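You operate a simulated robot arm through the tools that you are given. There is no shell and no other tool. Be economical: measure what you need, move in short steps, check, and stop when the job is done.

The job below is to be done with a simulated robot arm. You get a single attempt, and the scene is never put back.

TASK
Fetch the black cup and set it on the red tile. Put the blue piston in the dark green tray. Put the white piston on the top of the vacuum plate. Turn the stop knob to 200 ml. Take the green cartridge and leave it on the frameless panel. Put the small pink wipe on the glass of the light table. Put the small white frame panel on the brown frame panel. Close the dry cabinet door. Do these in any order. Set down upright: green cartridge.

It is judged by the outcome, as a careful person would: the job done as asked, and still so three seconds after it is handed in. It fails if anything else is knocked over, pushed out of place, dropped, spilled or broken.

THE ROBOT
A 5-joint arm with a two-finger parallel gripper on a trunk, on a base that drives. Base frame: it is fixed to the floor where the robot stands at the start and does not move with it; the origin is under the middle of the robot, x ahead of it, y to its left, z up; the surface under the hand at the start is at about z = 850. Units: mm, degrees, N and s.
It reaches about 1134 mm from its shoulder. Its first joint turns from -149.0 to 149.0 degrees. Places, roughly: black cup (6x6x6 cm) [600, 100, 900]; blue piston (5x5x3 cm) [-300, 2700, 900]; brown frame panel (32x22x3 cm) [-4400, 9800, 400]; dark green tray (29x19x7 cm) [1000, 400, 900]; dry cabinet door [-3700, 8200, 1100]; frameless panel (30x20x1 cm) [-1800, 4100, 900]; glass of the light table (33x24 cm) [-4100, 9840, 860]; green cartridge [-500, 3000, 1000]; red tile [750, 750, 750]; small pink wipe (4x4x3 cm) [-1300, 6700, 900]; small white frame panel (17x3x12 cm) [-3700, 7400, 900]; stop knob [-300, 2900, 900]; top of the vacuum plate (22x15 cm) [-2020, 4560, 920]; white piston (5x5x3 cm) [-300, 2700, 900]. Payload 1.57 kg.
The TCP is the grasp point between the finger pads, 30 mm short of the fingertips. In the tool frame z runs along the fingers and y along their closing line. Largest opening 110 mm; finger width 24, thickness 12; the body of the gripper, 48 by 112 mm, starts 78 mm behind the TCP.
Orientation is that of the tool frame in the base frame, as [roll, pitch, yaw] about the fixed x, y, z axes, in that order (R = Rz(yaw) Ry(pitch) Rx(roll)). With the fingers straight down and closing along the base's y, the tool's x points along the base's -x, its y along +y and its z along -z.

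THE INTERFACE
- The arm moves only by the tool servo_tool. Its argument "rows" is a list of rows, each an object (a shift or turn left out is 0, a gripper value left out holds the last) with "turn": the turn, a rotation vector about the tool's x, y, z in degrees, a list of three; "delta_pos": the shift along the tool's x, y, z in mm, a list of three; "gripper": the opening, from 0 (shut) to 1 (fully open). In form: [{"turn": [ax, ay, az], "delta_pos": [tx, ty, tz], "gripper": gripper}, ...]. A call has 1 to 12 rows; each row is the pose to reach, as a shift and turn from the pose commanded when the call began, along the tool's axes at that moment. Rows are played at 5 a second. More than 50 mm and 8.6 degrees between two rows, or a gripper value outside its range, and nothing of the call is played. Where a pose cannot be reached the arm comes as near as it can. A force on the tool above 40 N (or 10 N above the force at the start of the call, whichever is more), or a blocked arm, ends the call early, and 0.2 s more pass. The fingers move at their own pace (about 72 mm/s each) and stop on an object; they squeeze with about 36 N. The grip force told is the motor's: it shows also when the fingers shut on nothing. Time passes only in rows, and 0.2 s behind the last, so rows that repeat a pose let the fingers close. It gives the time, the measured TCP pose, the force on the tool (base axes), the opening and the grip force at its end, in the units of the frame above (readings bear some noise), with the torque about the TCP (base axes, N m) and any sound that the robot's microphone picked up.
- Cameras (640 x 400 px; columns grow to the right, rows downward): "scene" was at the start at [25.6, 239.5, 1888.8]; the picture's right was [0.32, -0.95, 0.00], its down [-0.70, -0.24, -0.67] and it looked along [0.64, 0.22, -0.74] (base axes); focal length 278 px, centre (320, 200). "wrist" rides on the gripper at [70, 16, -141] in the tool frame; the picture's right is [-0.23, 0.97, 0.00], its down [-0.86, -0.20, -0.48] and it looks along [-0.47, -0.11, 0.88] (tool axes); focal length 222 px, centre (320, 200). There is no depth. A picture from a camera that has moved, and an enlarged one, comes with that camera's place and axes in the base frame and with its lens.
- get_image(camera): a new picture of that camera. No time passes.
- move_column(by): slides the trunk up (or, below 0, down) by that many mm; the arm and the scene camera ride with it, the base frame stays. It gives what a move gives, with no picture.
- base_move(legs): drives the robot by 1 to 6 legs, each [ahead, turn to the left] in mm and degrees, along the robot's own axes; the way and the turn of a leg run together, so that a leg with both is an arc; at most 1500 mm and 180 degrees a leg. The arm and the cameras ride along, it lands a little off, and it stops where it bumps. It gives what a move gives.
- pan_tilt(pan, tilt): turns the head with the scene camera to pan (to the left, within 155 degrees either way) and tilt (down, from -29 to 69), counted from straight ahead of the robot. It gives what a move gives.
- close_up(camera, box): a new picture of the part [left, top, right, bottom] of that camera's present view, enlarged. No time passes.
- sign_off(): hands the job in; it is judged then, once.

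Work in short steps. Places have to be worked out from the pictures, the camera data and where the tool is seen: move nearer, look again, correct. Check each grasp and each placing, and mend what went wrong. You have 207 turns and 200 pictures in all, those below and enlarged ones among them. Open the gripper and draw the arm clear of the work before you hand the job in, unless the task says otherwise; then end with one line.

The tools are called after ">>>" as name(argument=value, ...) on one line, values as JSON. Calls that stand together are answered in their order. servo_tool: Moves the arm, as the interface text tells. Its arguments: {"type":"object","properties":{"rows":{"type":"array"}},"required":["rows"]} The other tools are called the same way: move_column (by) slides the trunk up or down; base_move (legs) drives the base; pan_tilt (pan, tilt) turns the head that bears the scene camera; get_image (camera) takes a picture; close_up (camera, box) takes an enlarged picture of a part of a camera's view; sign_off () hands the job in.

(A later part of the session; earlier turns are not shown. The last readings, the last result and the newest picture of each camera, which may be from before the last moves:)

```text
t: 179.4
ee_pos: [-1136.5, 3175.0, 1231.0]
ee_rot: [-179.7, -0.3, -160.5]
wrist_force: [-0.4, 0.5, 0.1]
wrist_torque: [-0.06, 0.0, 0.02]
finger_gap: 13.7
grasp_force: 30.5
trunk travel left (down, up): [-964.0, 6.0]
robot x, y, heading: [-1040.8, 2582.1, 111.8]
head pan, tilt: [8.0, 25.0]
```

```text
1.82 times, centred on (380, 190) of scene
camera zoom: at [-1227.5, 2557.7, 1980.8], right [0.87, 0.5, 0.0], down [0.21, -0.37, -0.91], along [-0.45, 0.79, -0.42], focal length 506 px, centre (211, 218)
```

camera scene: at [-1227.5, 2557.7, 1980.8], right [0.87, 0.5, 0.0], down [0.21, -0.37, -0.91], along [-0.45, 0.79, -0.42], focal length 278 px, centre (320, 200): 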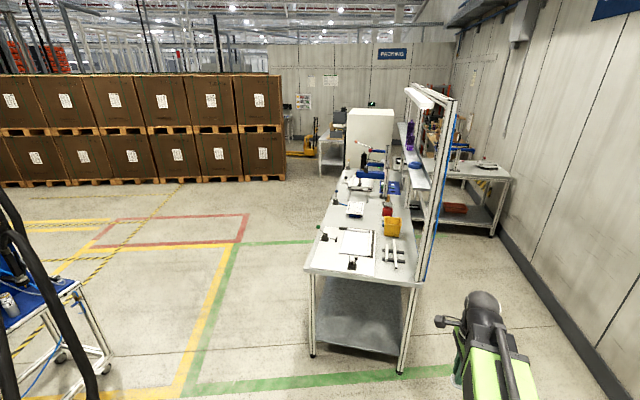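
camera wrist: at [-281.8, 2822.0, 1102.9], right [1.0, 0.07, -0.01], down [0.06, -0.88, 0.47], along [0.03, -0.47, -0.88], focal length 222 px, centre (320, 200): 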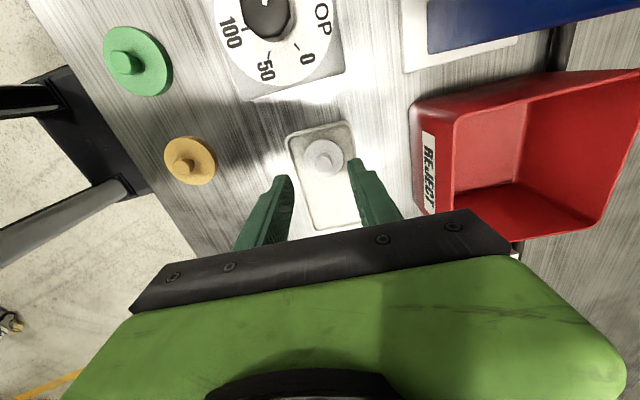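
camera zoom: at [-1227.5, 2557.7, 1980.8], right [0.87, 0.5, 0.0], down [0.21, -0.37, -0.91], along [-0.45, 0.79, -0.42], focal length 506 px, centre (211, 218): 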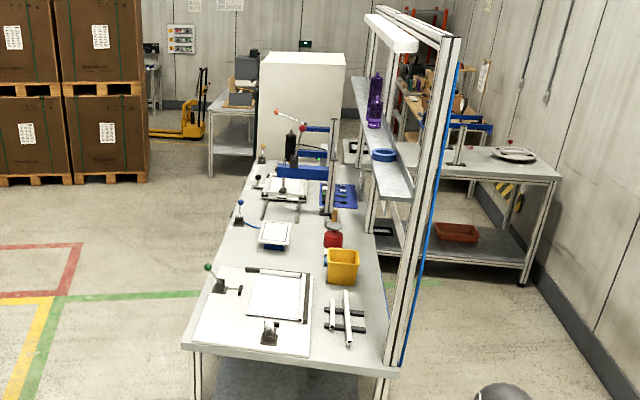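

Station 3: frameless panel ≈(−1818, 4139), vacuum plate ≈(−2011, 4533), worked from the bench's left side. I drive around the near corner to stand left of it.

>>> base_move(legs=[[0, 41], [1332, 0], [0, -46], [950, 0]])

>>> pan_tilt(pan=-70, tilt=45)

>>> get_image(camera="scene")

```text
t: 194.6
ee_pos: [-2505.9, 4707.1, 1230.8]
ee_rot: [-179.6, -0.3, -166.4]
wrist_force: [0.7, 0.1, -0.6]
wrist_torque: [-0.04, -0.01, 0.0]
finger_gap: 15.6
grasp_force: 31.2
trunk travel left (down, up): [-964.0, 6.0]
robot x, y, heading: [-2469.5, 4108.9, 105.4]
head pan, tilt: [8.0, 25.0]
```

```text
t: 196.1
ee_pos: [-2505.8, 4707.2, 1230.6]
ee_rot: [-179.7, -0.3, -166.4]
wrist_force: [-0.3, 0.2, -0.5]
wrist_torque: [-0.01, 0.01, -0.01]
finger_gap: 15.5
grasp_force: 31.5
trunk travel left (down, up): [-964.0, 6.0]
robot x, y, heading: [-2471.6, 4106.5, 105.5]
head pan, tilt: [-70.0, 45.0]
```

```text
139 pictures are left
camera scene: at [-2558.9, 4064.4, 1950.4], right [0.58, -0.81, 0.0], down [-0.58, -0.41, -0.71], along [0.58, 0.41, -0.71], focal length 278 px, centre (320, 200)
```

scene: 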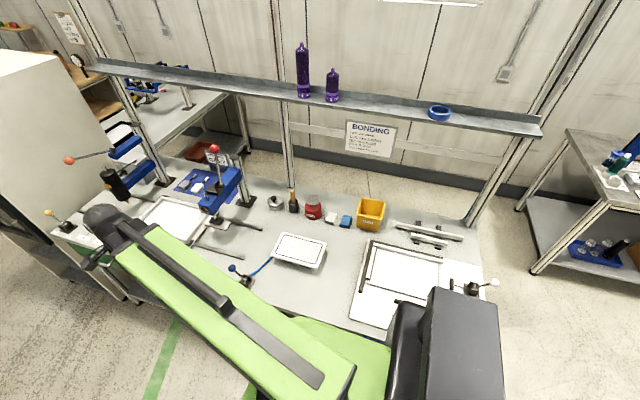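

Nothing tall lies within the sweep radius; turn right to face the bench.

>>> base_move(legs=[[0, -89]])

>>> pan_tilt(pan=-5, tilt=52)

>>> get_image(camera="scene")

>>> get_image(camera="wrist")

```text
t: 198.2
ee_pos: [-2220.3, 4656.2, 1229.6]
ee_rot: [-179.6, -0.5, 165.2]
wrist_force: [-0.6, -0.4, -0.6]
wrist_torque: [-0.04, 0.04, 0.0]
finger_gap: 15.5
grasp_force: 30.9
trunk travel left (down, up): [-964.0, 6.0]
robot x, y, heading: [-2475.9, 4111.8, 82.7]
head pan, tilt: [-70.0, 45.0]
stopped in leg 1: the robot was blocked; the commanded pose is now the measured one
```

```text
t: 199.6
ee_pos: [-2222.5, 4656.1, 1230.7]
ee_rot: [-179.7, -0.4, 165.2]
wrist_force: [0.1, 0.6, -0.1]
wrist_torque: [0.01, 0.01, 0.0]
finger_gap: 15.6
grasp_force: 31.6
trunk travel left (down, up): [-964.0, 6.0]
robot x, y, heading: [-2471.1, 4111.2, 82.7]
head pan, tilt: [-5.0, 52.0]
```

```text
138 pictures are left
camera scene: at [-2630.8, 4162.2, 1940.8], right [0.98, -0.22, 0.0], down [-0.17, -0.77, -0.62], along [0.13, 0.6, -0.79], focal length 278 px, centre (320, 200)
```

scene: 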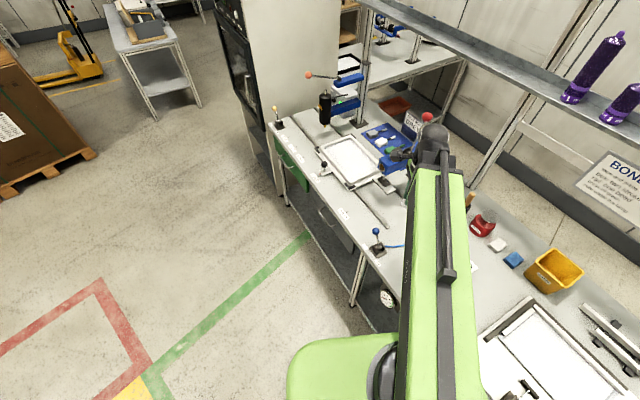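

```text
137 pictures are left
camera wrist: at [-2284.3, 4689.5, 1371.8], right [0.47, 0.88, -0.01], down [0.78, -0.41, 0.47], along [0.42, -0.23, -0.88], focal length 222 px, centre (320, 200)
```

wrist: 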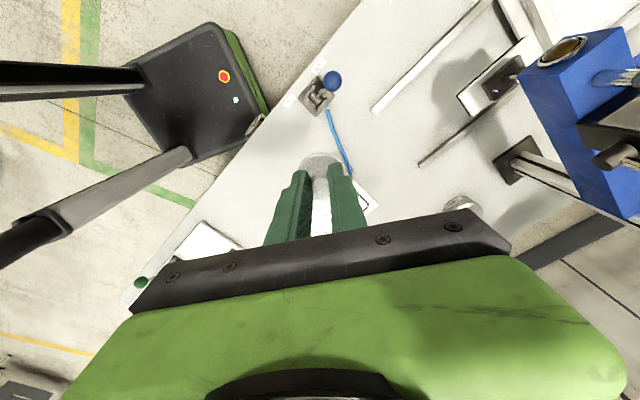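

The base's front corner met something under the bench. I turn back left, move 120 mm away from the bench, and then turn to face it.

>>> base_move(legs=[[0, 67], [130, 0], [0, -133]])

>>> get_image(camera="scene")

>>> get_image(camera="wrist")

```text
t: 203.0
ee_pos: [-2869.1, 4561.5, 1230.1]
ee_rot: [-179.6, -0.3, -128.7]
wrist_force: [-0.7, -0.6, -1.7]
wrist_torque: [0.03, 0.02, 0.0]
finger_gap: 15.4
grasp_force: 31.3
trunk travel left (down, up): [-964.0, 6.0]
robot x, y, heading: [-2490.8, 4082.7, 148.6]
head pan, tilt: [-5.0, 52.0]
stopped in leg 1: the robot was blocked; the commanded pose is now the measured one
```

```text
136 pictures are left
camera scene: at [-2603.9, 3960.2, 1940.8], right [0.59, 0.8, 0.0], down [0.63, -0.47, -0.62], along [-0.49, 0.37, -0.79], focal length 278 px, centre (320, 200)
```

scene: 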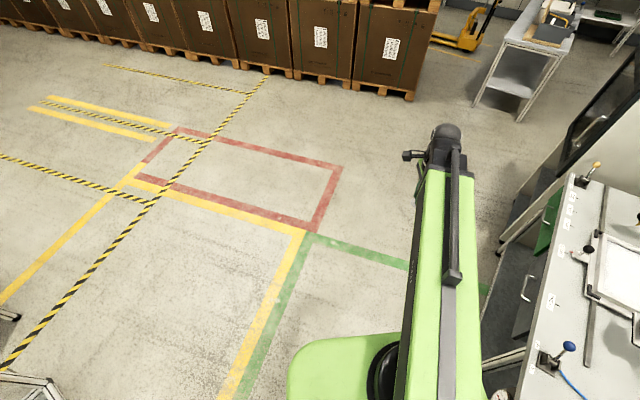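

```text
135 pictures are left
camera wrist: at [-2926.6, 4519.0, 1371.5], right [-0.62, 0.79, -0.01], down [0.69, 0.55, 0.48], along [0.38, 0.29, -0.88], focal length 222 px, centre (320, 200)
```

wrist: 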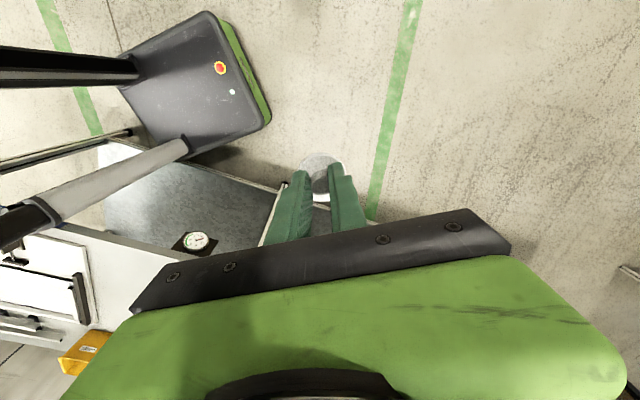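

Almost the intended heading; free ahead. Continue ahead and then turn.

>>> base_move(legs=[[130, 0], [0, -132]])

>>> get_image(camera="scene")

>>> get_image(camera="wrist")

```text
t: 209.7
ee_pos: [-1990.9, 4116.4, 1230.4]
ee_rot: [-179.6, -0.2, 100.0]
wrist_force: [-0.2, -0.2, -1.3]
wrist_torque: [-0.04, 0.01, -0.01]
finger_gap: 15.9
grasp_force: 31.6
trunk travel left (down, up): [-964.0, 6.0]
robot x, y, heading: [-2582.1, 4092.7, 17.7]
head pan, tilt: [-5.0, 52.0]
```

```text
134 pictures are left
camera scene: at [-2603.2, 4258.6, 1940.9], right [0.22, -0.98, 0.0], down [-0.77, -0.17, -0.62], along [0.6, 0.14, -0.79], focal length 278 px, centre (320, 200)
```

scene: 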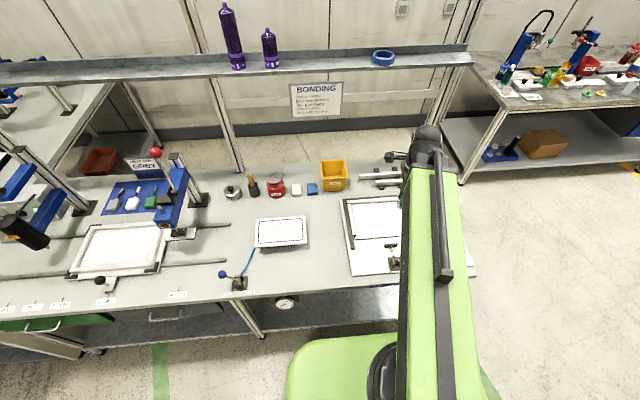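

```text
133 pictures are left
camera wrist: at [-1985.8, 4186.7, 1371.3], right [1.0, -0.06, -0.01], down [-0.05, -0.88, 0.47], along [-0.03, -0.47, -0.88], focal length 222 px, centre (320, 200)
```

wrist: 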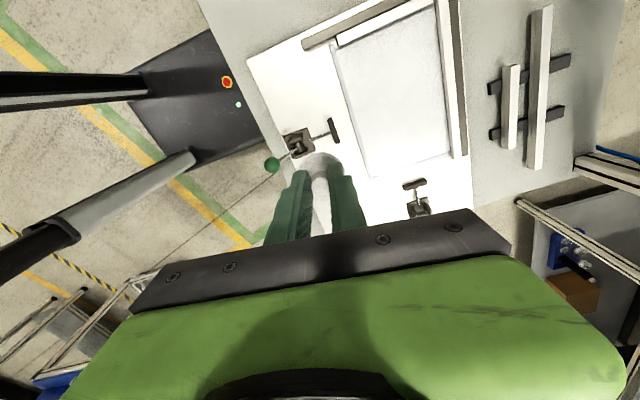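

Now facing the bench. I enlarge the vacuum plate.

>>> close_up(camera="scene", box=[210, 190, 330, 300])

>>> close_up(camera="scene", box=[320, 170, 480, 290])

```text
3.64 times, centred on (270, 245) of scene
camera zoom: at [-2603.2, 4258.6, 1940.9], right [0.22, -0.98, 0.0], down [-0.77, -0.17, -0.62], along [0.6, 0.14, -0.79], focal length 1012 px, centre (502, 36)
```

zoom: 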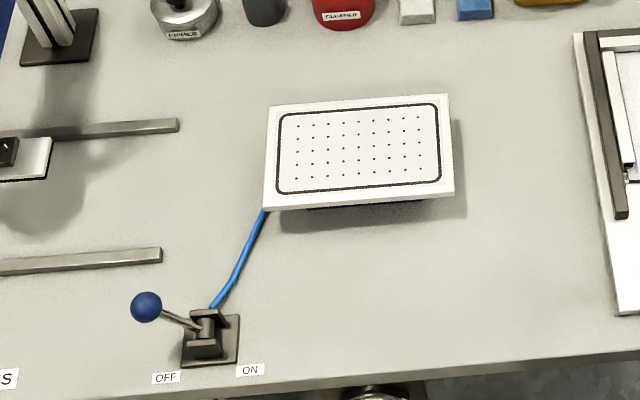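

```text
3.33 times, centred on (400, 230) of scene
camera zoom: at [-2603.2, 4258.6, 1940.9], right [0.22, -0.98, 0.0], down [-0.77, -0.17, -0.62], along [0.6, 0.14, -0.79], focal length 928 px, centre (53, 100)
```

zoom: 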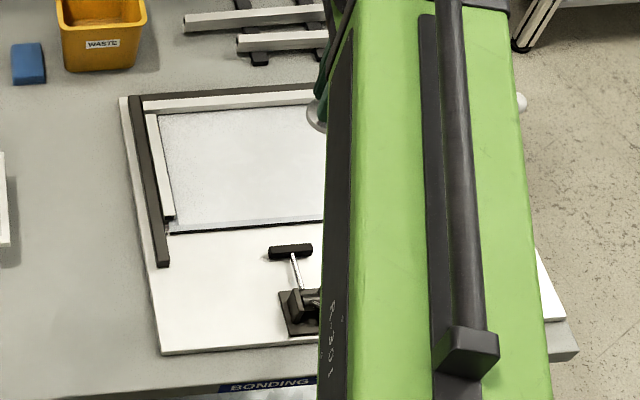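

Vacuum plate centre ≈(−2031, 4565). Carry the piston above it.

>>> servo_tool(rows=[{"delta_pos": [45, 4, 0]}, {"delta_pos": [90, 8, 0]}, {"delta_pos": [135, 12, 0]}, {"delta_pos": [180, 16, 0]}, {"delta_pos": [225, 20, 0]}, {"delta_pos": [270, 24, 0]}, {"delta_pos": [315, 28, 0]}, {"delta_pos": [360, 32, 0]}, {"delta_pos": [405, 36, 0]}, {"delta_pos": [449, 38.7, 0]}, {"delta_pos": [449, 38.7, 0]}])

>>> move_column(by=-200)

>>> get_image(camera="wrist")

>>> get_image(camera="scene")

```text
t: 212.1
ee_pos: [-2030.7, 4563.4, 1231.0]
ee_rot: [-179.6, -0.3, 99.9]
wrist_force: [0.2, -0.8, 0.0]
wrist_torque: [0.04, 0.01, 0.0]
finger_gap: 15.6
grasp_force: 31.2
trunk travel left (down, up): [-964.0, 6.0]
robot x, y, heading: [-2581.9, 4094.6, 17.5]
head pan, tilt: [-5.0, 52.0]
```

```text
t: 214.2
ee_pos: [-2030.5, 4563.9, 1030.3]
ee_rot: [-179.6, -0.4, 99.8]
wrist_force: [-0.3, -0.4, 0.3]
wrist_torque: [0.02, -0.01, -0.04]
finger_gap: 15.5
grasp_force: 30.9
trunk travel left (down, up): [-764.0, 206.0]
robot x, y, heading: [-2578.5, 4092.9, 17.6]
head pan, tilt: [-5.0, 52.0]
```

```text
130 pictures are left
camera wrist: at [-2026.5, 4634.5, 1171.9], right [1.0, -0.06, -0.01], down [-0.05, -0.88, 0.47], along [-0.03, -0.47, -0.88], focal length 222 px, centre (320, 200)
```

wrist: 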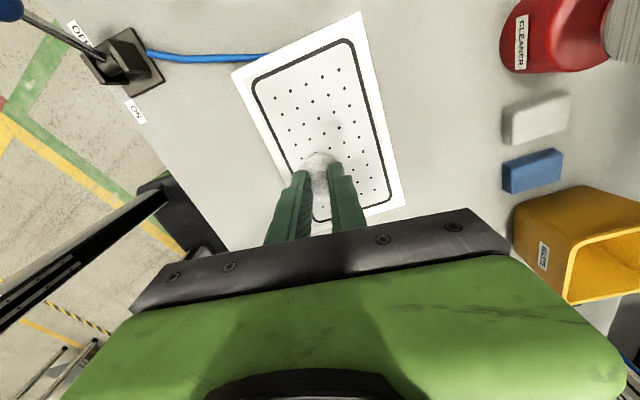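

```text
129 pictures are left
camera scene: at [-2604.7, 4259.1, 1740.9], right [0.22, -0.98, 0.0], down [-0.77, -0.17, -0.62], along [0.6, 0.14, -0.79], focal length 278 px, centre (320, 200)
```

scene: 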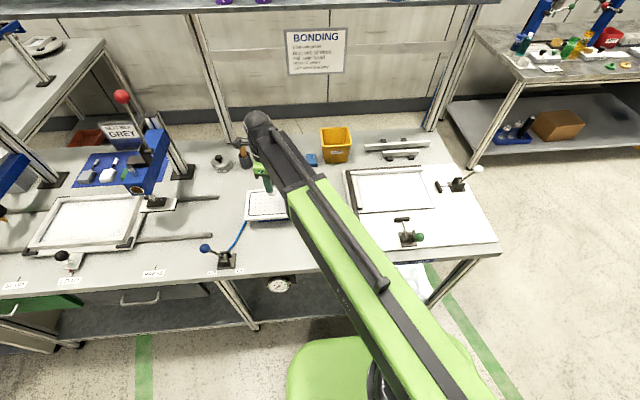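

Plate centre refined to (−2030, 4578). Shift 13 mm and lower.

>>> servo_tool(rows=[{"delta_pos": [12.8, 2.3, 0]}, {"delta_pos": [12.8, 2.3, 0]}])

>>> move_column(by=-50)

>>> get_image(camera="wrist")

>>> close_up(camera="scene", box=[220, 130, 320, 230])

```text
t: 214.8
ee_pos: [-2030.8, 4577.8, 1030.9]
ee_rot: [-179.6, -0.3, 99.9]
wrist_force: [-0.4, -0.2, 0.0]
wrist_torque: [0.01, -0.02, 0.01]
finger_gap: 15.3
grasp_force: 31.5
trunk travel left (down, up): [-764.0, 206.0]
robot x, y, heading: [-2587.0, 4093.9, 17.8]
head pan, tilt: [-5.0, 52.0]
```

```text
t: 215.8
ee_pos: [-2031.1, 4577.3, 981.3]
ee_rot: [-179.6, -0.3, 99.9]
wrist_force: [0.1, 0.4, -0.2]
wrist_torque: [0.01, -0.02, 0.02]
finger_gap: 15.7
grasp_force: 32.0
trunk travel left (down, up): [-714.0, 256.0]
robot x, y, heading: [-2582.3, 4091.0, 17.7]
head pan, tilt: [-5.0, 52.0]
```

```text
128 pictures are left
camera wrist: at [-2026.5, 4647.4, 1121.8], right [1.0, -0.06, -0.01], down [-0.05, -0.88, 0.47], along [-0.03, -0.47, -0.88], focal length 222 px, centre (320, 200)
```

wrist: 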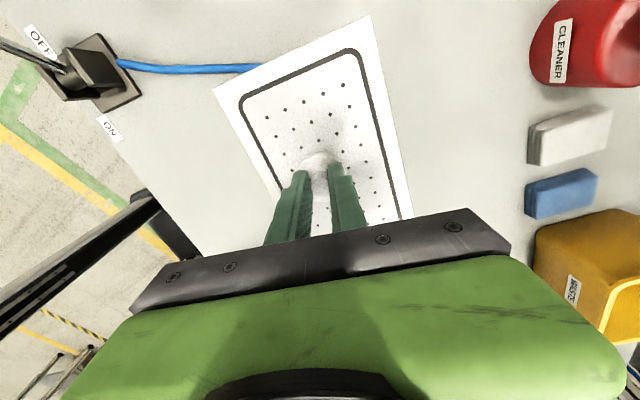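

```text
4.00 times, centred on (270, 180) of scene
camera zoom: at [-2604.7, 4259.0, 1690.8], right [0.22, -0.98, 0.0], down [-0.77, -0.17, -0.62], along [0.6, 0.14, -0.79], focal length 1114 px, centre (520, 280)
```

zoom: 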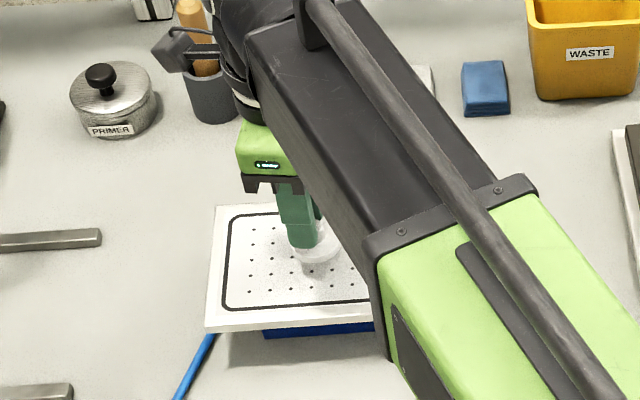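

Well over the plate. Lower until contact.

>>> move_column(by=-6)

>>> move_column(by=-4)

>>> move_column(by=-4)

```text
t: 216.3
ee_pos: [-2031.6, 4577.7, 975.0]
ee_rot: [-179.7, -0.3, 99.8]
wrist_force: [-0.4, 0.4, -0.3]
wrist_torque: [-0.02, 0.01, 0.01]
finger_gap: 15.8
grasp_force: 31.4
trunk travel left (down, up): [-708.0, 262.0]
robot x, y, heading: [-2585.1, 4092.7, 17.6]
head pan, tilt: [-5.0, 52.0]
```

```text
t: 216.8
ee_pos: [-2030.9, 4576.5, 971.5]
ee_rot: [-179.5, -0.3, 99.9]
wrist_force: [-0.9, -0.7, 0.3]
wrist_torque: [0.01, 0.04, -0.01]
finger_gap: 15.4
grasp_force: 30.8
trunk travel left (down, up): [-704.0, 266.0]
robot x, y, heading: [-2580.3, 4096.7, 17.6]
head pan, tilt: [-5.0, 52.0]
```

```text
t: 217.4
ee_pos: [-2031.5, 4576.1, 967.0]
ee_rot: [-179.7, -0.3, 99.9]
wrist_force: [0.2, -0.5, 0.0]
wrist_torque: [-0.03, 0.0, -0.01]
finger_gap: 15.7
grasp_force: 30.8
trunk travel left (down, up): [-700.0, 270.0]
robot x, y, heading: [-2581.9, 4092.9, 17.8]
head pan, tilt: [-5.0, 52.0]
```

>>> close_up(camera="scene", box=[240, 155, 310, 225])

>>> move_column(by=-4)

>>> move_column(by=-4)

```text
5.71 times, centred on (275, 190) of scene
camera zoom: at [-2604.7, 4259.1, 1676.8], right [0.22, -0.98, 0.0], down [-0.77, -0.17, -0.62], along [0.6, 0.14, -0.79], focal length 1591 px, centre (577, 257)
```

zoom: 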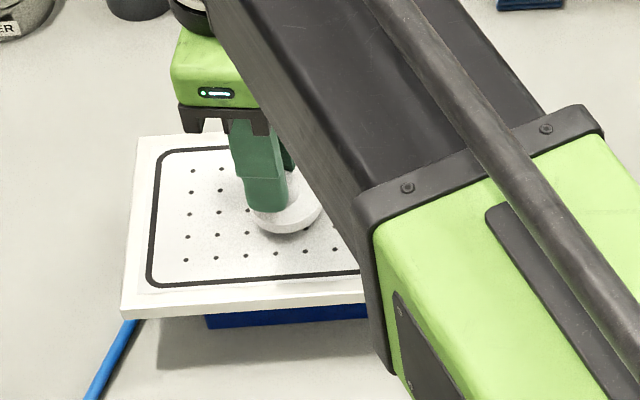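

```text
t: 217.9
ee_pos: [-2031.3, 4576.3, 964.2]
ee_rot: [-179.6, -0.2, 99.8]
wrist_force: [0.0, -0.9, 0.6]
wrist_torque: [0.0, 0.0, -0.01]
finger_gap: 15.6
grasp_force: 31.6
trunk travel left (down, up): [-696.0, 274.0]
robot x, y, heading: [-2581.6, 4093.9, 17.6]
head pan, tilt: [-5.0, 52.0]
```

```text
t: 218.4
ee_pos: [-2032.1, 4576.0, 960.7]
ee_rot: [-179.7, -0.4, 100.0]
wrist_force: [3.1, 2.3, 17.9]
wrist_torque: [0.05, -0.13, 0.03]
finger_gap: 15.9
grasp_force: 31.4
trunk travel left (down, up): [-692.0, 278.0]
robot x, y, heading: [-2582.6, 4095.5, 17.8]
head pan, tilt: [-5.0, 52.0]
```

Contact (18 N). Open and rise, then check.

>>> servo_tool(rows=[{"gripper": 0.25}, {"gripper": 0.3}, {"gripper": 0.3}])

>>> move_column(by=270)

>>> get_image(camera="wrist")

```text
t: 219.2
ee_pos: [-2030.2, 4576.2, 958.4]
ee_rot: [-179.6, -0.3, 99.9]
wrist_force: [-0.5, 1.0, -0.7]
wrist_torque: [-0.01, 0.02, 0.0]
finger_gap: 32.9
grasp_force: 0.2
trunk travel left (down, up): [-692.0, 278.0]
robot x, y, heading: [-2580.2, 4095.0, 17.4]
head pan, tilt: [-5.0, 52.0]
```

```text
t: 222.0
ee_pos: [-2030.8, 4578.1, 1229.3]
ee_rot: [-179.6, -0.3, 99.9]
wrist_force: [-0.3, 0.2, 0.0]
wrist_torque: [0.01, 0.02, 0.0]
finger_gap: 32.9
grasp_force: 0.1
trunk travel left (down, up): [-962.0, 8.0]
robot x, y, heading: [-2583.4, 4097.0, 17.5]
head pan, tilt: [-5.0, 52.0]
```

```text
125 pictures are left
camera wrist: at [-2026.4, 4647.5, 1369.7], right [1.0, -0.06, -0.01], down [-0.05, -0.88, 0.48], along [-0.03, -0.47, -0.88], focal length 222 px, centre (320, 200)
```

wrist: 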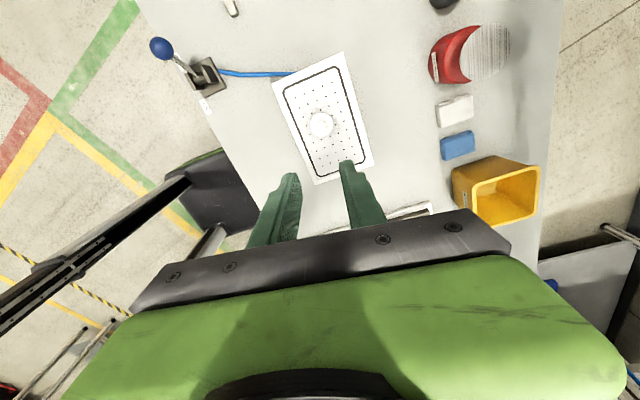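

White piston is on the vacuum plate. Next the green cartridge: retract the arm and drive back to station 2.

>>> servo_tool(rows=[{"delta_pos": [-45, -3, 0]}, {"delta_pos": [-90, -6, 0]}, {"delta_pos": [-135, -9, 0]}, {"delta_pos": [-180, -12, 0]}, {"delta_pos": [-225, -15, 0]}, {"delta_pos": [-270, -18, 0]}, {"delta_pos": [-315, -21, 0]}, {"delta_pos": [-360, -21, 0]}])

>>> base_move(legs=[[0, -91], [950, 0], [0, 57], [1325, 0], [0, 33]])

>>> pan_tilt(pan=10, tilt=50)

>>> get_image(camera="scene")

>>> get_image(camera="wrist")

```text
t: 223.8
ee_pos: [-1987.0, 4219.5, 1229.1]
ee_rot: [-179.6, -0.3, 99.9]
wrist_force: [-0.1, -0.6, 0.2]
wrist_torque: [0.02, -0.03, 0.01]
finger_gap: 33.4
grasp_force: 0.1
trunk travel left (down, up): [-962.0, 8.0]
robot x, y, heading: [-2582.8, 4095.4, 17.7]
head pan, tilt: [-5.0, 52.0]
```

```text
t: 243.1
ee_pos: [-477.7, 2868.3, 1228.5]
ee_rot: [-179.7, -0.2, 97.5]
wrist_force: [0.1, 0.4, 0.5]
wrist_torque: [-0.07, 0.02, -0.01]
finger_gap: 33.1
grasp_force: 0.0
trunk travel left (down, up): [-962.0, 8.0]
robot x, y, heading: [-1080.1, 2790.5, 14.5]
head pan, tilt: [-5.0, 52.0]
```

```text
t: 243.8
ee_pos: [-477.6, 2869.2, 1229.0]
ee_rot: [-179.5, -0.4, 97.5]
wrist_force: [-0.1, -0.1, 0.3]
wrist_torque: [-0.02, 0.0, -0.01]
finger_gap: 32.9
grasp_force: 0.0
trunk travel left (down, up): [-962.0, 8.0]
robot x, y, heading: [-1080.7, 2788.7, 14.4]
head pan, tilt: [10.0, 50.0]
```

```text
124 pictures are left
camera scene: at [-1099.5, 2973.0, 1941.4], right [0.42, -0.91, 0.0], down [-0.7, -0.32, -0.64], along [0.58, 0.27, -0.77], focal length 278 px, centre (320, 200)
```

scene: 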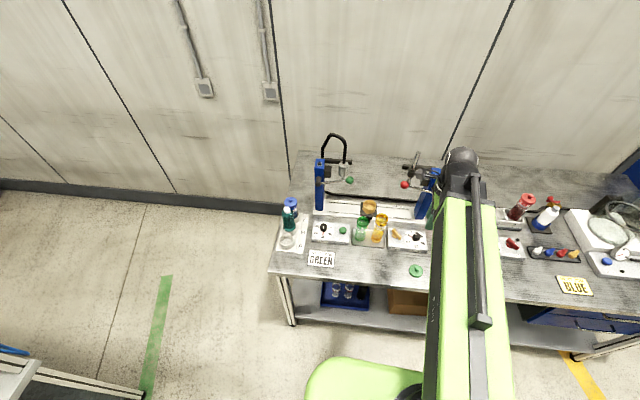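

```text
123 pictures are left
camera wrist: at [-469.0, 2939.2, 1369.9], right [1.0, -0.1, -0.01], down [-0.08, -0.88, 0.48], along [-0.05, -0.47, -0.88], focal length 222 px, centre (320, 200)
```

wrist: 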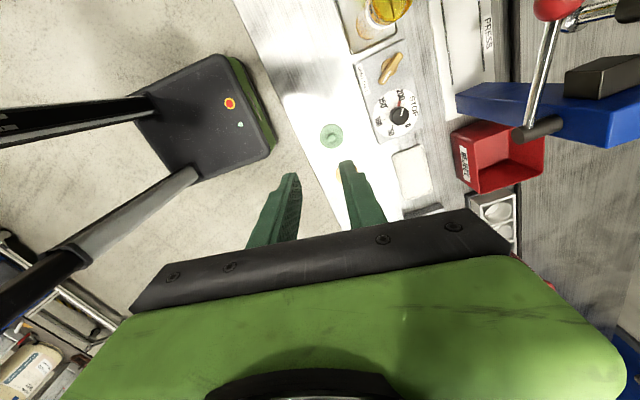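

I enlarge the cartridges.

>>> close_up(camera="scene", box=[300, 180, 440, 280])

```text
4.00 times, centred on (370, 230) of scene
camera zoom: at [-1099.5, 2973.0, 1941.4], right [0.42, -0.91, 0.0], down [-0.7, -0.32, -0.64], along [0.58, 0.27, -0.77], focal length 1114 px, centre (120, 80)
```

zoom: 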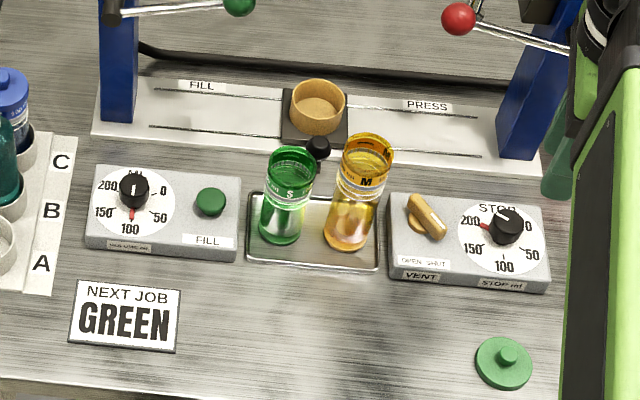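

Green cartridge stands at ≈(−415, 3095), ~48 mm wide, ~140 tall. I move above it with fingers closing front-to-back.

>>> servo_tool(rows=[{"delta_pos": [36, 15, 0], "turn": [0, 0, -2], "gripper": 0.75}, {"delta_pos": [72, 30, 0], "turn": [0, 0, -4]}, {"delta_pos": [108, 46, 0], "turn": [0, 0, -6]}, {"delta_pos": [144, 61, 0], "turn": [0, 0, -8]}, {"delta_pos": [180, 76, 0], "turn": [0, 0, -9]}, {"delta_pos": [215.8, 91.5, 0], "turn": [0, 0, -9]}, {"delta_pos": [215.8, 91.5, 0], "turn": [0, 0, -9]}])

>>> move_column(by=-130)

>>> get_image(camera="wrist")

>>> close_up(camera="scene", box=[290, 150, 450, 270])

```text
t: 245.4
ee_pos: [-412.5, 3093.7, 1230.1]
ee_rot: [-179.7, -0.4, 106.6]
wrist_force: [0.4, -0.4, 0.6]
wrist_torque: [0.0, 0.01, -0.03]
finger_gap: 82.3
grasp_force: 0.0
trunk travel left (down, up): [-962.0, 8.0]
robot x, y, heading: [-1078.6, 2787.2, 14.6]
head pan, tilt: [10.0, 50.0]
```

```text
t: 247.0
ee_pos: [-412.7, 3092.0, 1099.6]
ee_rot: [-179.7, -0.4, 106.5]
wrist_force: [0.3, -0.3, 0.2]
wrist_torque: [-0.01, 0.01, -0.02]
finger_gap: 82.4
grasp_force: 0.1
trunk travel left (down, up): [-832.0, 138.0]
robot x, y, heading: [-1078.6, 2787.3, 14.8]
head pan, tilt: [10.0, 50.0]
```

```text
121 pictures are left
camera wrist: at [-416.4, 3164.2, 1240.0], right [1.0, 0.06, -0.01], down [0.05, -0.88, 0.47], along [0.02, -0.47, -0.88], focal length 222 px, centre (320, 200)
```

wrist: 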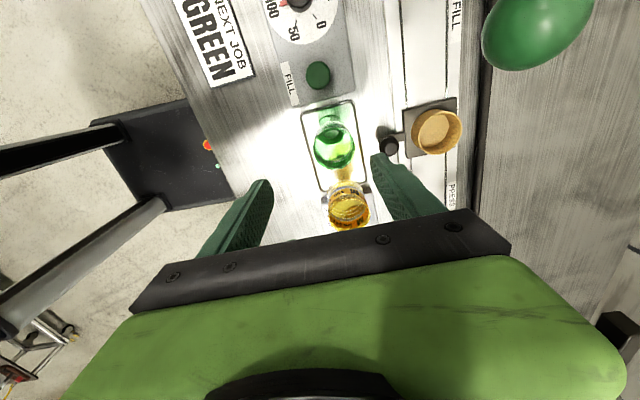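

```text
3.33 times, centred on (370, 210) of scene
camera zoom: at [-1099.1, 2972.6, 1811.5], right [0.42, -0.91, 0.0], down [-0.7, -0.32, -0.64], along [0.58, 0.27, -0.77], focal length 928 px, centre (153, 167)
```

zoom: 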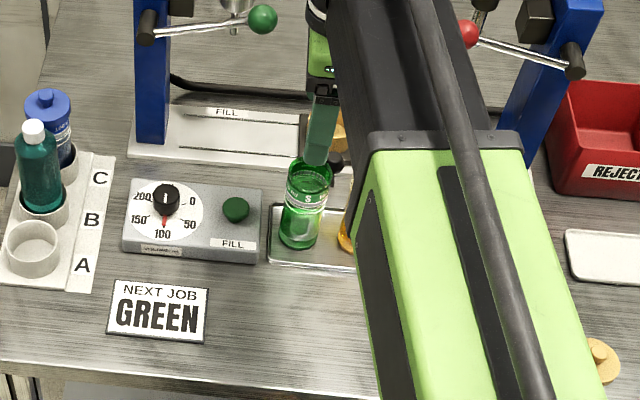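

Triangulated rim at (−397, 3097, z≈974). Shift 16 mm deeper, lower to TCP≈1000 and check.

>>> servo_tool(rows=[{"delta_pos": [0.3, 8, 0]}, {"delta_pos": [0.3, 16.5, 0]}, {"delta_pos": [0.3, 16.5, 0]}])

>>> move_column(by=-85)

>>> get_image(camera="wrist")

>>> close_up(camera="scene", box=[310, 150, 430, 250])

```text
t: 247.8
ee_pos: [-398.1, 3099.1, 1099.7]
ee_rot: [-179.7, -0.4, 106.4]
wrist_force: [-0.7, 0.2, 0.3]
wrist_torque: [-0.01, 0.02, 0.04]
finger_gap: 82.4
grasp_force: 0.1
trunk travel left (down, up): [-832.0, 138.0]
robot x, y, heading: [-1083.1, 2789.6, 14.6]
head pan, tilt: [10.0, 50.0]
```

```text
t: 249.0
ee_pos: [-396.5, 3099.3, 1013.1]
ee_rot: [-179.8, -0.4, 106.5]
wrist_force: [-0.6, -0.3, -0.7]
wrist_torque: [-0.01, 0.02, 0.0]
finger_gap: 82.6
grasp_force: 0.1
trunk travel left (down, up): [-747.0, 223.0]
robot x, y, heading: [-1083.9, 2783.7, 14.7]
head pan, tilt: [10.0, 50.0]
```

```text
119 pictures are left
camera wrist: at [-400.8, 3169.4, 1154.9], right [1.0, 0.06, -0.01], down [0.05, -0.88, 0.47], along [0.02, -0.47, -0.88], focal length 222 px, centre (320, 200)
```

wrist: 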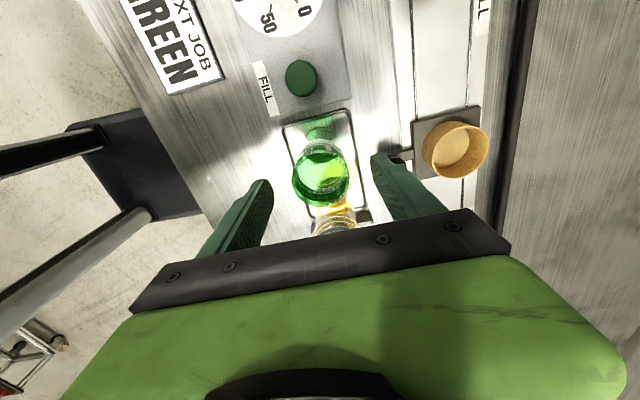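

```text
4.00 times, centred on (370, 200) of scene
camera zoom: at [-1099.1, 2972.6, 1726.5], right [0.42, -0.91, 0.0], down [-0.7, -0.32, -0.64], along [0.58, 0.27, -0.77], focal length 1114 px, centre (120, 200)
```

zoom: 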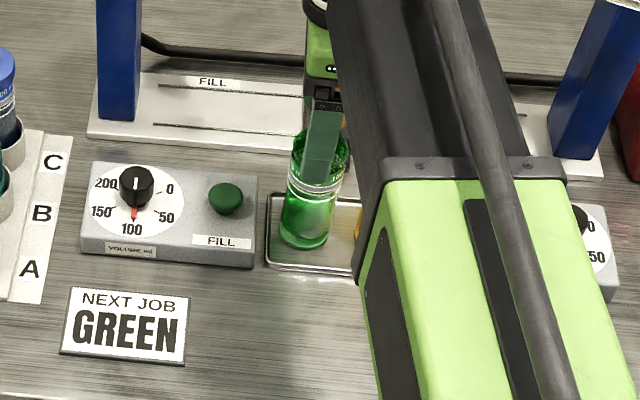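

Aligned within 4 mm. Lower to TCP≈926 and close gently.

>>> servo_tool(rows=[{"delta_pos": [-3, 0, 0]}, {"delta_pos": [-3, 0, 0]}])

>>> move_column(by=-87)

>>> servo_tool(rows=[{"gripper": 0.5}, {"gripper": 0.4}, {"gripper": 0.3}, {"gripper": 0.3}])

>>> get_image(camera="wrist")

```text
t: 249.6
ee_pos: [-396.6, 3096.0, 1013.9]
ee_rot: [-179.7, -0.3, 106.5]
wrist_force: [-0.5, 0.0, -0.4]
wrist_torque: [-0.01, 0.01, -0.02]
finger_gap: 82.3
grasp_force: 0.1
trunk travel left (down, up): [-747.0, 223.0]
robot x, y, heading: [-1083.1, 2787.8, 14.9]
head pan, tilt: [10.0, 50.0]
```

```text
t: 250.8
ee_pos: [-395.6, 3096.3, 927.2]
ee_rot: [-179.7, -0.4, 106.4]
wrist_force: [0.9, 0.0, -0.6]
wrist_torque: [-0.01, 0.01, 0.03]
finger_gap: 82.9
grasp_force: 0.1
trunk travel left (down, up): [-660.0, 310.0]
robot x, y, heading: [-1081.4, 2789.6, 14.6]
head pan, tilt: [10.0, 50.0]
```

```text
t: 251.8
ee_pos: [-395.3, 3095.8, 927.0]
ee_rot: [-179.7, -0.5, 106.4]
wrist_force: [0.2, 0.0, 0.5]
wrist_torque: [0.02, -0.01, 0.0]
finger_gap: 48.9
grasp_force: 35.9
trunk travel left (down, up): [-660.0, 310.0]
robot x, y, heading: [-1079.3, 2788.5, 14.6]
head pan, tilt: [10.0, 50.0]
```

```text
117 pictures are left
camera wrist: at [-399.8, 3166.4, 1067.9], right [1.0, 0.06, -0.01], down [0.05, -0.88, 0.47], along [0.02, -0.47, -0.88], focal length 222 px, centre (320, 200)
```

wrist: 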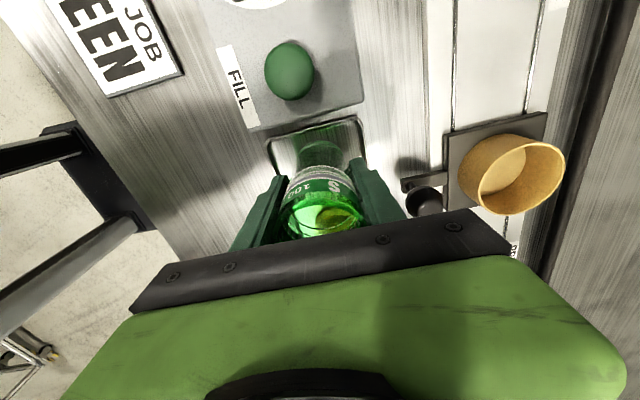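

Cartridge held (48.9 mm). Raise, retract, and drive to station 3.

>>> move_column(by=305)

>>> servo_tool(rows=[{"delta_pos": [-20, -35, 0]}, {"delta_pos": [-40, -70, 0]}, {"delta_pos": [-60, -105, 0]}, {"delta_pos": [-80, -105, 0]}, {"delta_pos": [-100, -105, 0]}])

>>> base_move(legs=[[0, 150], [1269, 0], [0, -58], [1000, 0]])

>>> get_image(camera="wrist")

```text
t: 254.9
ee_pos: [-396.7, 3095.2, 1232.3]
ee_rot: [-179.7, -0.4, 106.5]
wrist_force: [-0.1, 0.4, -0.3]
wrist_torque: [0.0, 0.0, -0.01]
finger_gap: 49.2
grasp_force: 35.6
trunk travel left (down, up): [-965.0, 5.0]
robot x, y, heading: [-1084.5, 2791.6, 14.6]
head pan, tilt: [10.0, 50.0]
```

```text
t: 256.1
ee_pos: [-468.7, 2970.1, 1232.3]
ee_rot: [-179.8, -0.5, 106.4]
wrist_force: [0.0, 0.7, -0.6]
wrist_torque: [0.03, -0.02, 0.02]
finger_gap: 49.1
grasp_force: 36.1
trunk travel left (down, up): [-965.0, 5.0]
robot x, y, heading: [-1080.1, 2787.6, 14.5]
head pan, tilt: [10.0, 50.0]
```

```text
t: 276.0
ee_pos: [-2752.3, 4738.8, 1231.8]
ee_rot: [-179.7, -0.3, -163.0]
wrist_force: [0.5, 0.4, -1.1]
wrist_torque: [0.0, -0.02, 0.01]
finger_gap: 48.9
grasp_force: 36.2
trunk travel left (down, up): [-965.0, 5.0]
robot x, y, heading: [-2563.4, 4130.9, 104.7]
head pan, tilt: [10.0, 50.0]
```

```text
116 pictures are left
camera wrist: at [-2824.5, 4734.5, 1372.5], right [-0.07, 1.0, -0.01], down [0.88, 0.06, 0.47], along [0.47, 0.03, -0.88], focal length 222 px, centre (320, 200)
```

wrist: 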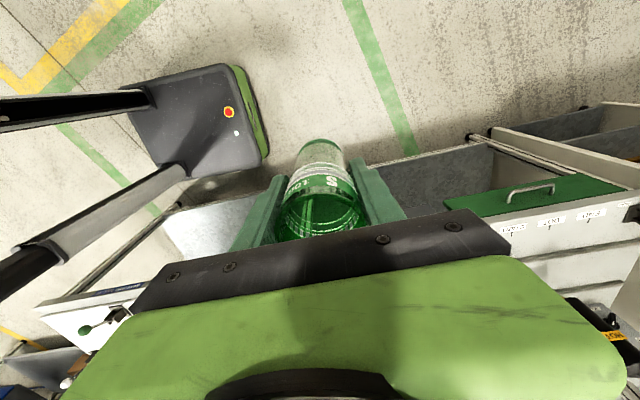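

A bit close to the bench; I sidle 60 mm away before turning to face it.

>>> base_move(legs=[[0, 40], [60, 0], [0, -128]])

>>> pan_tilt(pan=8, tilt=52)

>>> get_image(camera="scene")

>>> get_image(camera="wrist")

```text
t: 284.0
ee_pos: [-2018.9, 4389.2, 1233.3]
ee_rot: [-179.8, -0.4, 111.1]
wrist_force: [-0.9, -1.0, -0.8]
wrist_torque: [0.02, -0.01, 0.01]
finger_gap: 49.1
grasp_force: 36.7
trunk travel left (down, up): [-965.0, 5.0]
robot x, y, heading: [-2602.1, 4130.6, 19.4]
head pan, tilt: [10.0, 50.0]
```

```text
t: 284.7
ee_pos: [-2016.1, 4391.2, 1230.8]
ee_rot: [-179.7, -0.4, 110.8]
wrist_force: [-0.5, 1.2, 0.0]
wrist_torque: [-0.02, 0.01, 0.01]
finger_gap: 49.1
grasp_force: 35.5
trunk travel left (down, up): [-965.0, 5.0]
robot x, y, heading: [-2606.2, 4127.7, 19.3]
head pan, tilt: [8.0, 52.0]
```

```text
115 pictures are left
camera scene: at [-2636.3, 4311.3, 1941.7], right [0.46, -0.89, 0.0], down [-0.7, -0.36, -0.62], along [0.55, 0.28, -0.79], focal length 278 px, centre (320, 200)
```

scene: 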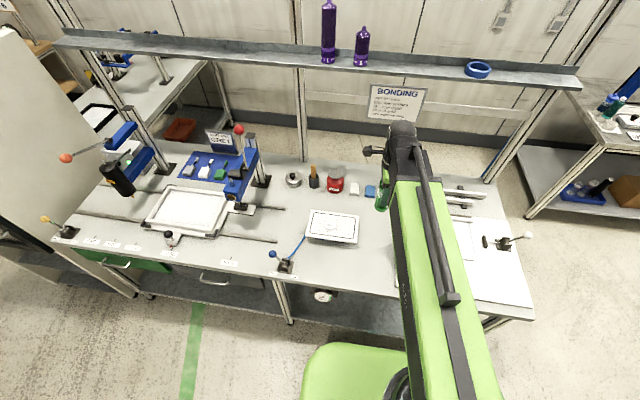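

```text
114 pictures are left
camera wrist: at [-2025.8, 4460.8, 1372.5], right [0.99, 0.14, -0.01], down [0.12, -0.87, 0.47], along [0.06, -0.47, -0.88], focal length 222 px, centre (320, 200)
```

wrist: 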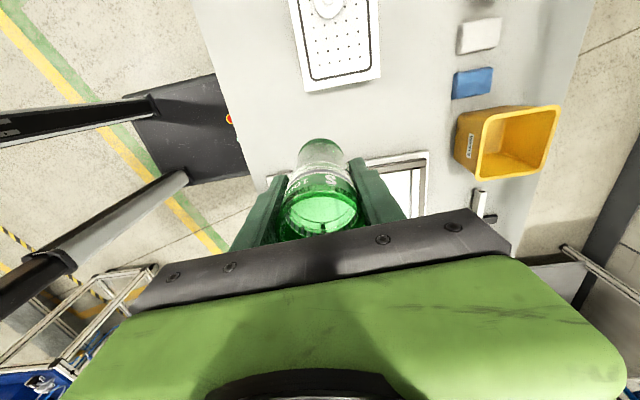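

The frameless panel's centre is ≈(−1822, 4132). Carry the cartridge above it.

>>> servo_tool(rows=[{"delta_pos": [-39, 11, 0]}, {"delta_pos": [-78, 22, 0]}, {"delta_pos": [-117, 33, 0]}, {"delta_pos": [-156, 44, 0]}, {"delta_pos": [-195, 56, 0]}, {"delta_pos": [-234, 67, 0]}, {"delta_pos": [-273, 78, 0]}, {"delta_pos": [-311, 89.4, 0]}, {"delta_pos": [-311, 89.4, 0]}])

>>> move_column(by=-200)

>>> get_image(camera="wrist")

>>> get_image(camera="scene")

```text
t: 286.7
ee_pos: [-1824.2, 4131.4, 1232.4]
ee_rot: [-179.7, -0.4, 111.0]
wrist_force: [0.1, 0.1, -0.6]
wrist_torque: [-0.02, -0.04, 0.04]
finger_gap: 48.8
grasp_force: 35.6
out of reach, approached as far as the arm can: row 6, 7, 8, 9
trunk travel left (down, up): [-965.0, 5.0]
robot x, y, heading: [-2604.4, 4127.5, 19.1]
head pan, tilt: [8.0, 52.0]
```

```text
t: 288.8
ee_pos: [-1823.5, 4131.1, 1033.1]
ee_rot: [-179.8, -0.4, 111.1]
wrist_force: [-0.1, 0.1, 0.5]
wrist_torque: [0.02, -0.01, 0.03]
finger_gap: 48.9
grasp_force: 35.7
trunk travel left (down, up): [-765.0, 205.0]
robot x, y, heading: [-2601.7, 4129.4, 19.1]
head pan, tilt: [8.0, 52.0]
```

```text
113 pictures are left
camera wrist: at [-1832.2, 4200.5, 1172.9], right [0.99, 0.14, -0.01], down [0.12, -0.87, 0.47], along [0.06, -0.47, -0.88], focal length 222 px, centre (320, 200)
```

wrist: 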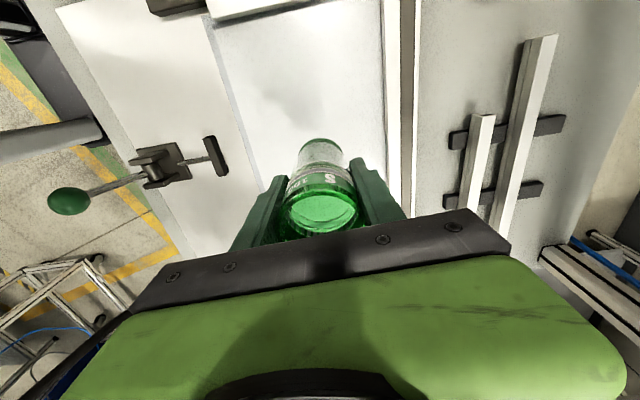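

```text
112 pictures are left
camera scene: at [-2636.6, 4309.5, 1741.9], right [0.46, -0.89, 0.0], down [-0.7, -0.36, -0.62], along [0.55, 0.28, -0.79], focal length 278 px, centre (320, 200)
```

scene: 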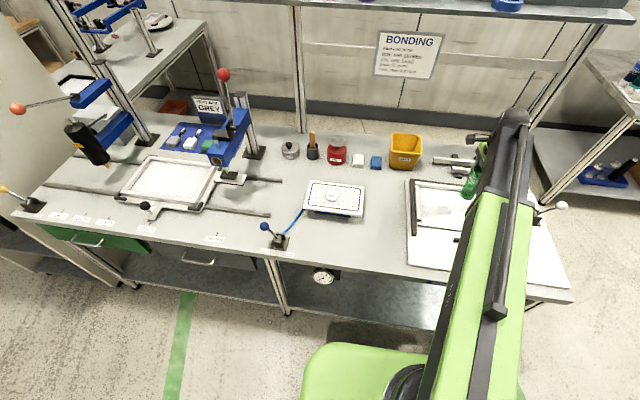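

The footprint is well within the panel. Lower to near contact.

>>> move_column(by=-80)

>>> move_column(by=-5)

>>> move_column(by=-4)

>>> close_up(camera="scene", box=[400, 100, 540, 200])

```text
t: 290.0
ee_pos: [-1824.0, 4131.3, 953.6]
ee_rot: [-179.8, -0.3, 110.9]
wrist_force: [-1.2, 0.0, 7.4]
wrist_torque: [0.06, -0.07, 0.03]
finger_gap: 48.8
grasp_force: 36.0
trunk travel left (down, up): [-685.0, 285.0]
robot x, y, heading: [-2603.4, 4128.9, 19.1]
head pan, tilt: [8.0, 52.0]
```

```text
t: 290.5
ee_pos: [-1824.6, 4129.5, 949.4]
ee_rot: [-179.7, -0.3, 111.1]
wrist_force: [-4.3, -0.9, 23.2]
wrist_torque: [-0.09, 0.14, -0.07]
finger_gap: 48.6
grasp_force: 36.1
trunk travel left (down, up): [-680.0, 290.0]
robot x, y, heading: [-2602.8, 4130.4, 19.3]
head pan, tilt: [8.0, 52.0]
```

```text
t: 291.1
ee_pos: [-1824.9, 4129.9, 944.7]
ee_rot: [-179.7, -0.4, 110.9]
wrist_force: [-4.9, -1.6, 22.9]
wrist_torque: [-0.17, 0.24, -0.07]
finger_gap: 48.7
grasp_force: 36.0
trunk travel left (down, up): [-676.0, 294.0]
robot x, y, heading: [-2605.2, 4130.3, 19.1]
head pan, tilt: [8.0, 52.0]
```

```text
4.00 times, centred on (470, 150) of scene
camera zoom: at [-2639.8, 4309.3, 1652.6], right [0.46, -0.89, 0.0], down [-0.7, -0.36, -0.62], along [0.55, 0.28, -0.79], focal length 1114 px, centre (-280, 400)
```

zoom: 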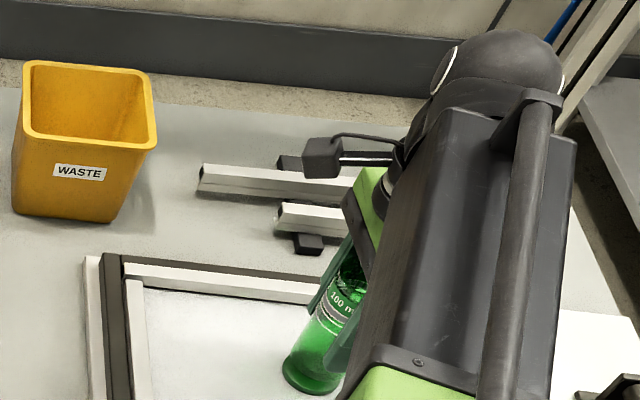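

Contact was at ≈953; I relieve the press a little, open, and check.

>>> move_column(by=3)

>>> servo_tool(rows=[{"gripper": 0.47}, {"gripper": 0.55}, {"gripper": 0.65}, {"gripper": 0.75}, {"gripper": 0.75}])

>>> move_column(by=285)

>>> get_image(camera="wrist")

>>> get_image(camera="scene")

```text
t: 291.6
ee_pos: [-1823.4, 4130.8, 946.3]
ee_rot: [-179.6, -0.5, 111.1]
wrist_force: [0.1, 0.4, -0.2]
wrist_torque: [-0.03, 0.01, 0.0]
finger_gap: 48.5
grasp_force: 35.5
trunk travel left (down, up): [-679.0, 291.0]
robot x, y, heading: [-2603.6, 4134.0, 19.2]
head pan, tilt: [8.0, 52.0]
```

```text
t: 292.8
ee_pos: [-1824.2, 4130.3, 947.2]
ee_rot: [-179.7, -0.4, 111.0]
wrist_force: [0.3, -0.5, -0.2]
wrist_torque: [-0.01, 0.01, 0.03]
finger_gap: 82.5
grasp_force: 0.2
trunk travel left (down, up): [-679.0, 291.0]
robot x, y, heading: [-2606.5, 4130.5, 19.5]
head pan, tilt: [8.0, 52.0]
```

```text
t: 295.7
ee_pos: [-1823.4, 4132.1, 1231.5]
ee_rot: [-179.7, -0.5, 111.0]
wrist_force: [-0.5, -0.2, 1.2]
wrist_torque: [-0.01, 0.0, -0.01]
finger_gap: 82.5
grasp_force: 0.1
trunk travel left (down, up): [-964.0, 6.0]
robot x, y, heading: [-2605.9, 4131.1, 19.2]
head pan, tilt: [8.0, 52.0]
```

```text
110 pictures are left
camera wrist: at [-1832.2, 4200.5, 1371.8], right [0.99, 0.14, -0.01], down [0.12, -0.87, 0.47], along [0.06, -0.47, -0.88], focal length 222 px, centre (320, 200)
```

wrist: 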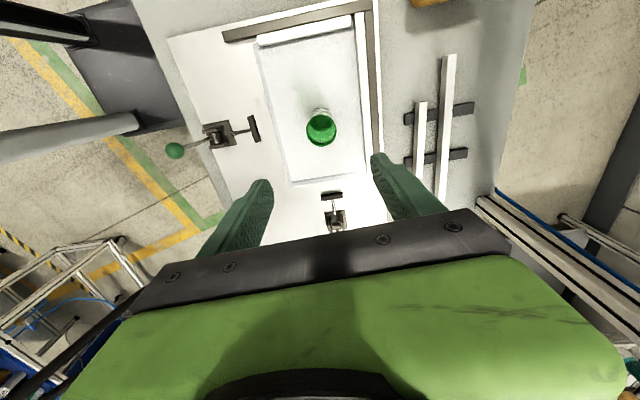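

```text
109 pictures are left
camera scene: at [-2636.6, 4309.5, 1940.8], right [0.46, -0.89, 0.0], down [-0.7, -0.36, -0.62], along [0.55, 0.28, -0.79], focal length 278 px, centre (320, 200)
```

scene: 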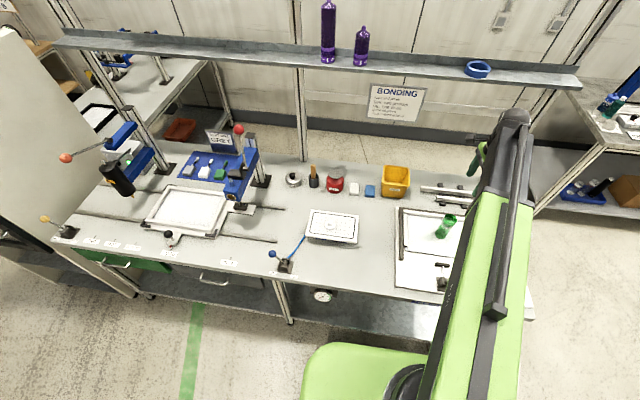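

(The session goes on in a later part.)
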